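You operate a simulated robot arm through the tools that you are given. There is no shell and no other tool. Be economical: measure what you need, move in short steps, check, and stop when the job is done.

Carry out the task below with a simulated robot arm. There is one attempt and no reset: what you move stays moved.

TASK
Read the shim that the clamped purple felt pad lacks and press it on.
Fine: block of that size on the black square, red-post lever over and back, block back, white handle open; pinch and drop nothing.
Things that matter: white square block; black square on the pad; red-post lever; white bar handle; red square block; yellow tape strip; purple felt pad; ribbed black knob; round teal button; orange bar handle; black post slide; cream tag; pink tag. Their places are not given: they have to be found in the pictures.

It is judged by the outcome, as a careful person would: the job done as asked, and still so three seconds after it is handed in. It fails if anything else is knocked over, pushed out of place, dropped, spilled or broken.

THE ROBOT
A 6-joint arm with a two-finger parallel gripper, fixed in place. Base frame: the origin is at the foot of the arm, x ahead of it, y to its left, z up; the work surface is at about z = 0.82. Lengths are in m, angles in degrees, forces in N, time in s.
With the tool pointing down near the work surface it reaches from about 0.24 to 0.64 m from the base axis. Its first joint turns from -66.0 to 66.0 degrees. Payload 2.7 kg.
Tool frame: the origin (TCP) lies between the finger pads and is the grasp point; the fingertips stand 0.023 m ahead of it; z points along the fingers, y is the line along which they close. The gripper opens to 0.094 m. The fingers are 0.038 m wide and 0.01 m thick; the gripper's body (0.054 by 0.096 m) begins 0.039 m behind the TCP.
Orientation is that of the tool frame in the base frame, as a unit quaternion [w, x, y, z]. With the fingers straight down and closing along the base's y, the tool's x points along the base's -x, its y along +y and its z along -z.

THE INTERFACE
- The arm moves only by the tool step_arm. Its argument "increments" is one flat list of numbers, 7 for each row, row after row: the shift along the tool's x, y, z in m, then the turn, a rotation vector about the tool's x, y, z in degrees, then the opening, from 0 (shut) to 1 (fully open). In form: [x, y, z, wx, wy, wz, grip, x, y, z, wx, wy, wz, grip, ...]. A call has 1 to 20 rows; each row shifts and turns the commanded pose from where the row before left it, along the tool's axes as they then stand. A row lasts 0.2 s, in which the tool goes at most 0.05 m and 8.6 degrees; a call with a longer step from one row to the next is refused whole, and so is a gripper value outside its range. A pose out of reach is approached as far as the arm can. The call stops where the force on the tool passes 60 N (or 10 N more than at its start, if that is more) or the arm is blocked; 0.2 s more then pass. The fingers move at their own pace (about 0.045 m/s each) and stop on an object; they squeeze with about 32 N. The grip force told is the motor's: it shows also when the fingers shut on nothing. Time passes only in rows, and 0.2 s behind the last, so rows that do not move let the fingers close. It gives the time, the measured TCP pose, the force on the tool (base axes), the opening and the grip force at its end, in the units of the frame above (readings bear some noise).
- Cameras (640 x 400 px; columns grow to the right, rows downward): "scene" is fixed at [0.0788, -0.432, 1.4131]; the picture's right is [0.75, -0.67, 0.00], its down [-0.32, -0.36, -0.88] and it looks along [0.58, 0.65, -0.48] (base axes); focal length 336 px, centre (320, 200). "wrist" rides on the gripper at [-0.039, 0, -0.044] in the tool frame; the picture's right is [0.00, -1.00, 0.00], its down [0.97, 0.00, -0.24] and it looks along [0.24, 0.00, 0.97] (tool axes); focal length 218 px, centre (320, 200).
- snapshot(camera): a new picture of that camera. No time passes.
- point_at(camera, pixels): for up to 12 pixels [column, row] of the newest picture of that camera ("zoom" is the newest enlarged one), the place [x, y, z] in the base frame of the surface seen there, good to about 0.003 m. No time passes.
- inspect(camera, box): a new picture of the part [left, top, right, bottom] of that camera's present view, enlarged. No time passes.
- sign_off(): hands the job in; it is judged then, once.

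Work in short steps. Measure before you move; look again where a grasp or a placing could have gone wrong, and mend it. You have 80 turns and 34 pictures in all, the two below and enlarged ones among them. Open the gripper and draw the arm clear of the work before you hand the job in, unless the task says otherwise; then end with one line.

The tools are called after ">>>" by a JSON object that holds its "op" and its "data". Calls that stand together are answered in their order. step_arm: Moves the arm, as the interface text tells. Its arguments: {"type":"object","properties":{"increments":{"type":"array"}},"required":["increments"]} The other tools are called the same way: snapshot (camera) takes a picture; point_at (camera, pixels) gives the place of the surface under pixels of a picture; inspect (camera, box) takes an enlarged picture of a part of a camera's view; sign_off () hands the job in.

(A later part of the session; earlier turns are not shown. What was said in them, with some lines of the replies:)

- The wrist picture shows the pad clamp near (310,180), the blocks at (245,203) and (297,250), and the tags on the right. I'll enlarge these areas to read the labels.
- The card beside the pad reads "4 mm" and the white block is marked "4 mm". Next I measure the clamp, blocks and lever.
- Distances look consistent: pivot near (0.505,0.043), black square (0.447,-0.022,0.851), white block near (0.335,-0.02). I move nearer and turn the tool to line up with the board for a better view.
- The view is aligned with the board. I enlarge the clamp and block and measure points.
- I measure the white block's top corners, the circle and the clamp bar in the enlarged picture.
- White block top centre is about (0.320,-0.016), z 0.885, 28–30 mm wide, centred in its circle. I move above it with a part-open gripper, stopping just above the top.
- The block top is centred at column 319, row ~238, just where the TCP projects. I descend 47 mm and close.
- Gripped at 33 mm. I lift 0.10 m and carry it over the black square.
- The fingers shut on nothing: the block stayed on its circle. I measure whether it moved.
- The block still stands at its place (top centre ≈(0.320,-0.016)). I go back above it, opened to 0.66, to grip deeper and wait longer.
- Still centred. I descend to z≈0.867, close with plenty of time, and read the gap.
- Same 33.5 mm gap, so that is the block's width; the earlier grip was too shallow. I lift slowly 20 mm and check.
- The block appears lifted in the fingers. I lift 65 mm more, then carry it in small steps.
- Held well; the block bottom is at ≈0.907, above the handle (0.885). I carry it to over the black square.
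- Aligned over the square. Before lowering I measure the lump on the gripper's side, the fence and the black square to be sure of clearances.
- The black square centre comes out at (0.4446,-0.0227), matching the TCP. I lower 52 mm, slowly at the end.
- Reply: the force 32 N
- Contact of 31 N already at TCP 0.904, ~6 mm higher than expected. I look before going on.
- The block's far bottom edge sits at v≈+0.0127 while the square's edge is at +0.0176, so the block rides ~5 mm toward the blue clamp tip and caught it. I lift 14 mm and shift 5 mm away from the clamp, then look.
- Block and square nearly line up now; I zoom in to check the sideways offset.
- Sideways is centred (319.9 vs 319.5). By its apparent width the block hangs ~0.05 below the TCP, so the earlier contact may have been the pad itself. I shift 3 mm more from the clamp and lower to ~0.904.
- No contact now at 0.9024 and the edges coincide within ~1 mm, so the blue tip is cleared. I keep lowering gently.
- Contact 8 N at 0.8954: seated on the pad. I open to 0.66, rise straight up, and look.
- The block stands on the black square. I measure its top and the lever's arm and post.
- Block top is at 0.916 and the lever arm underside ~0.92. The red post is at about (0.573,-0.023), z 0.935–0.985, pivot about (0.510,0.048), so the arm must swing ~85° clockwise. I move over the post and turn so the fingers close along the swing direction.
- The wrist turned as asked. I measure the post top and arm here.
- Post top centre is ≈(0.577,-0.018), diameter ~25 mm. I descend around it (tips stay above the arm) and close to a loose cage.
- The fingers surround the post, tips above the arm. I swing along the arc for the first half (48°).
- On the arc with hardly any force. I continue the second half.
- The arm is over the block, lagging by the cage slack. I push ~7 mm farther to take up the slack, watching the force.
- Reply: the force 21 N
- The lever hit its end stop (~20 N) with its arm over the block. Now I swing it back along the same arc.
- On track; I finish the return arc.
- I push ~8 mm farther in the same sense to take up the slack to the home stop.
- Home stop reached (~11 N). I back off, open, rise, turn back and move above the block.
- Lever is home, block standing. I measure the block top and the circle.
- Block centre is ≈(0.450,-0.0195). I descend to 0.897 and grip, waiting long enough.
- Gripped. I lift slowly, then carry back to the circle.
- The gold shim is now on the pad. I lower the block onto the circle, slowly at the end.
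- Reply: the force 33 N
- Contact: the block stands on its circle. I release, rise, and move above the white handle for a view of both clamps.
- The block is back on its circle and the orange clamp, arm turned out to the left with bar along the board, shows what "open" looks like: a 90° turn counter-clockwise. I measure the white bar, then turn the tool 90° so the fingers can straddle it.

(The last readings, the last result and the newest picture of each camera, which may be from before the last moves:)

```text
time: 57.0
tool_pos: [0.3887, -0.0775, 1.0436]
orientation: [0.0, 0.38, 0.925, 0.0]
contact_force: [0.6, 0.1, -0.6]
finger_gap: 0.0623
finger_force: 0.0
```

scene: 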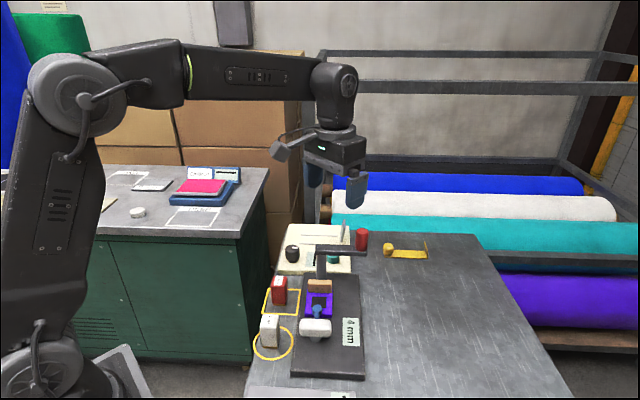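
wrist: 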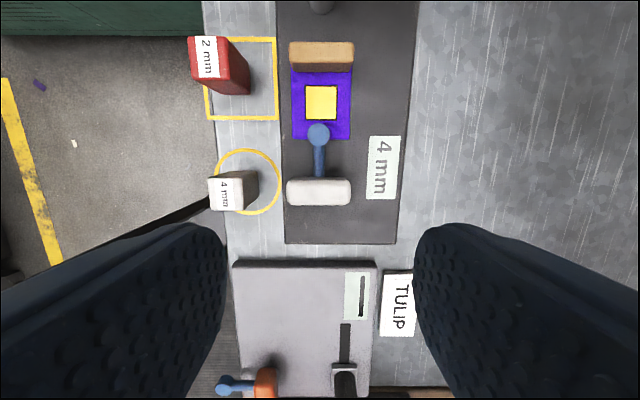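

Bar centre ≈(0.386,-0.0785). I lower to TCP 0.893 so the tips stay above the blue arm (0.866), with fingers still open.

>>> {"op": "step_arm", "data": {"increments": [0.0011, -0.003, 0.04, 0, 0, 0, 0.66, 0, 0, 0.04, 0, 0, 0, 0.66, 0, 0, 0.035, 0, 0, 0, 0.66, 0, 0, 0.02, 0, 0, 0, 0.66, 0, 0, 0.011, 0, 0, 0, 0.66, 0, 0, 0.004, 0, 0, 0, 0.66, 0, 0, 0, 0, 0, 0, 0.66]}}

>>> {"op": "inspect", "data": {"camera": "scene", "box": [260, 250, 380, 370]}}

```text
time: 58.6
tool_pos: [0.3857, -0.0789, 0.8943]
orientation: [-0.001, 0.38, 0.925, 0.001]
contact_force: [0.2, -0.4, -0.1]
finger_gap: 0.062
finger_force: 0.1
```

```text
3.33 times, centred on (320, 310) of scene
```

zoom: 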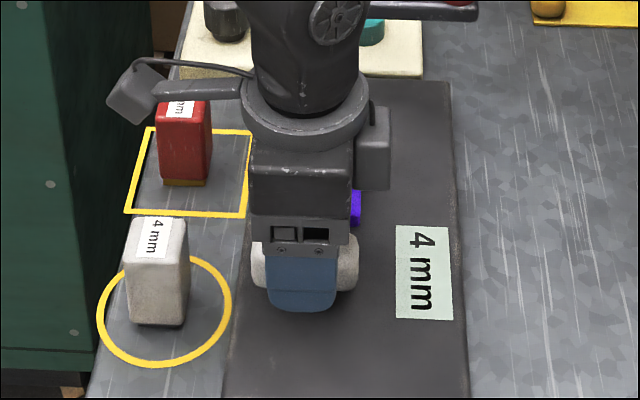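

Fingers straddle the bar cleanly. I close to a snug cage and turn 40° counter-clockwise first.

>>> {"op": "step_arm", "data": {"increments": [0, 0, 0, 0, 0, 0, 0.45, 0, 0, 0, 0, 0, 0, 0.28, 0, 0, 0, 0, 0, 0, 0.28, 0, 0, 0, 0, 0, 0, 0.28, 0, 0, 0, 0, 0, -5, 0.28, 0, 0, 0, 0, 0, -5, 0.28, 0, 0, 0, 0, 0, -5, 0.28, 0, 0, 0, 0, 0, -5, 0.28, 0, 0, 0, 0, 0, -5, 0.28, 0, 0, 0, 0, 0, -5, 0.28, 0, 0, 0, 0, 0, -5, 0.28, 0, 0, 0, 0, 0, -5, 0.28]}}

```text
time: 61.2
tool_pos: [0.3862, -0.0772, 0.8957]
orientation: [0.0, 0.039, 0.999, 0.0]
contact_force: [-0.1, -8.0, -4.1]
finger_gap: 0.0302
finger_force: 4.4
```

Gap stays at 30 mm with small force, so the bar is turning. I go on 50° more.

>>> {"op": "step_arm", "data": {"increments": [0, 0, 0, 0, 0, -5, 0.28, 0, 0, 0, 0, 0, -5, 0.28, 0, 0, 0, 0, 0, -5, 0.28, 0, 0, 0, 0, 0, -5, 0.28, 0, 0, 0, 0, 0, -5, 0.28, 0, 0, 0, 0, 0, -5, 0.28, 0, 0, 0, 0, 0, -5, 0.28, 0, 0, 0, 0, 0, -5, 0.28, 0, 0, 0, 0, 0, -5, 0.28, 0, 0, 0, 0, 0, -5, 0.28, 0, 0, 0, 0, 0, 0, 0.28]}}

```text
time: 63.6
tool_pos: [0.384, -0.0783, 0.895]
orientation: [0.0, -0.385, 0.923, 0.0]
contact_force: [2.6, -2.2, 0.7]
finger_gap: 0.0278
finger_force: 2.1
```

Little resistance. I turn 8° more to take up slack, feeling for the stop.

>>> {"op": "step_arm", "data": {"increments": [0, 0, 0, 0, 0, -4, 0.28, 0, 0, 0, 0, 0, -4, 0.28, 0, 0, 0, 0, 0, 0, 0.28]}}

```text
time: 64.4
tool_pos: [0.3846, -0.0791, 0.8948]
orientation: [0.001, -0.446, 0.895, 0.001]
contact_force: [-2.9, 0.3, 6.4]
finger_gap: 0.0315
finger_force: 45.2
```

Stop felt (gap widens, 45 N). I turn back 6°, open, rise and move clear, then look.

>>> {"op": "step_arm", "data": {"increments": [0, 0, 0, 0, 0, 6, 0.28, 0, 0, 0, 0, 0, 0, 0.5, 0, 0, 0, 0, 0, 0, 0.66, 0, 0, 0, 0, 0, 0, 0.66, 0, 0, -0.02, 0, 0, 0, 0.66, 0, 0, -0.04, 0, 0, 0, 0.66, 0, 0, -0.04, 0, 0, 0, 0.66, 0, 0, -0.04, 0, 0, 0, 0.66, 0, 0, -0.04, 0, 0, 0, 0.66, 0, 0, 0, 0, 0, 0, 0.66]}}

>>> {"op": "snapshot", "data": {"camera": "wrist"}}

```text
time: 66.6
tool_pos: [0.3861, -0.0807, 1.0729]
orientation: [0.0, -0.401, 0.916, 0.0]
contact_force: [-0.6, -0.1, 0.9]
finger_gap: 0.0618
finger_force: 0.1
```

```text
1 pictures are left
```

wrist: 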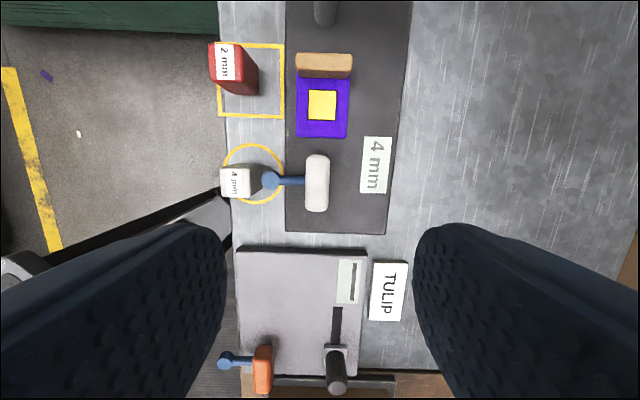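

The white handle is open like the orange one, and the shim sits on the pad. I check that the block wasn't shifted by the blue tip.

>>> {"op": "point_at", "data": {"camera": "wrist", "pixels": [[223, 171], [248, 171], [223, 195], [249, 195], [236, 183], [270, 181], [225, 160], [253, 145], [283, 172], [258, 202], [317, 183]]}}

```text
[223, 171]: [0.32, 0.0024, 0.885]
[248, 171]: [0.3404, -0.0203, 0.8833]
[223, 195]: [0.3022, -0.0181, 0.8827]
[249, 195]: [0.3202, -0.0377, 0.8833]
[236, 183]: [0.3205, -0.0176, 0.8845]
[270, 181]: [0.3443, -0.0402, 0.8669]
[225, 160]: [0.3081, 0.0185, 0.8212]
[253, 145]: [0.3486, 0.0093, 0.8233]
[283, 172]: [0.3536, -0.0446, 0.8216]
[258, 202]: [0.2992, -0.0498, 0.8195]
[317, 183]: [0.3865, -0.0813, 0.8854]
```

The block is at (0.3207,-0.018), unmoved in its circle. I raise the arm clear with the gripper open.

>>> {"op": "step_arm", "data": {"increments": [0, 0, -0.04, 0, 0, 0, 1, 0, 0, -0.04, 0, 0, 0, 1, 0, 0, 0, 0, 0, 0, 1]}}

>>> {"op": "inspect", "data": {"camera": "scene", "box": [240, 210, 420, 380]}}

```text
time: 67.4
tool_pos: [0.3866, -0.0768, 1.154]
orientation: [0.0, -0.401, 0.916, 0.0]
contact_force: [0.0, -0.2, -0.2]
finger_gap: 0.094
finger_force: 0.0
```

```text
2.35 times, centred on (330, 295) of scene
```

zoom: 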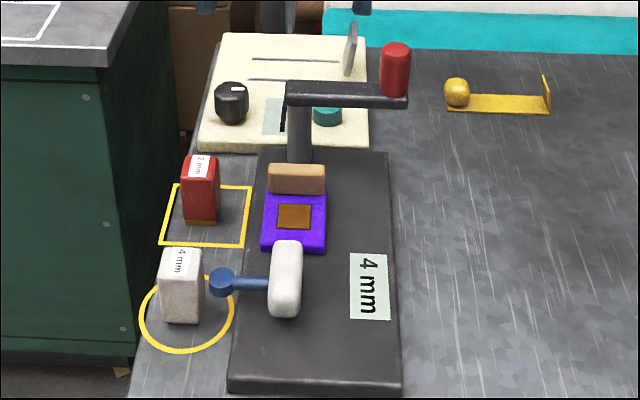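

All is in place: the shim is on the pad, the lever is home, the block is on its circle and the handle is open. I hand the job in.

>>> {"op": "sign_off", "data": {}}

```text
The job is handed in.
```

The card by the purple felt pad read 4 mm, so I used the white 4 mm block: its shim is pressed onto the black square, the red-post lever is back home, the block is back on its circle, and the white handle is open. The first grip slipped and the block stayed standing on its circle; later the block also touched the clamp tip (about 31 N) before I re-centred it, with nothing dropped or pushed out of place.
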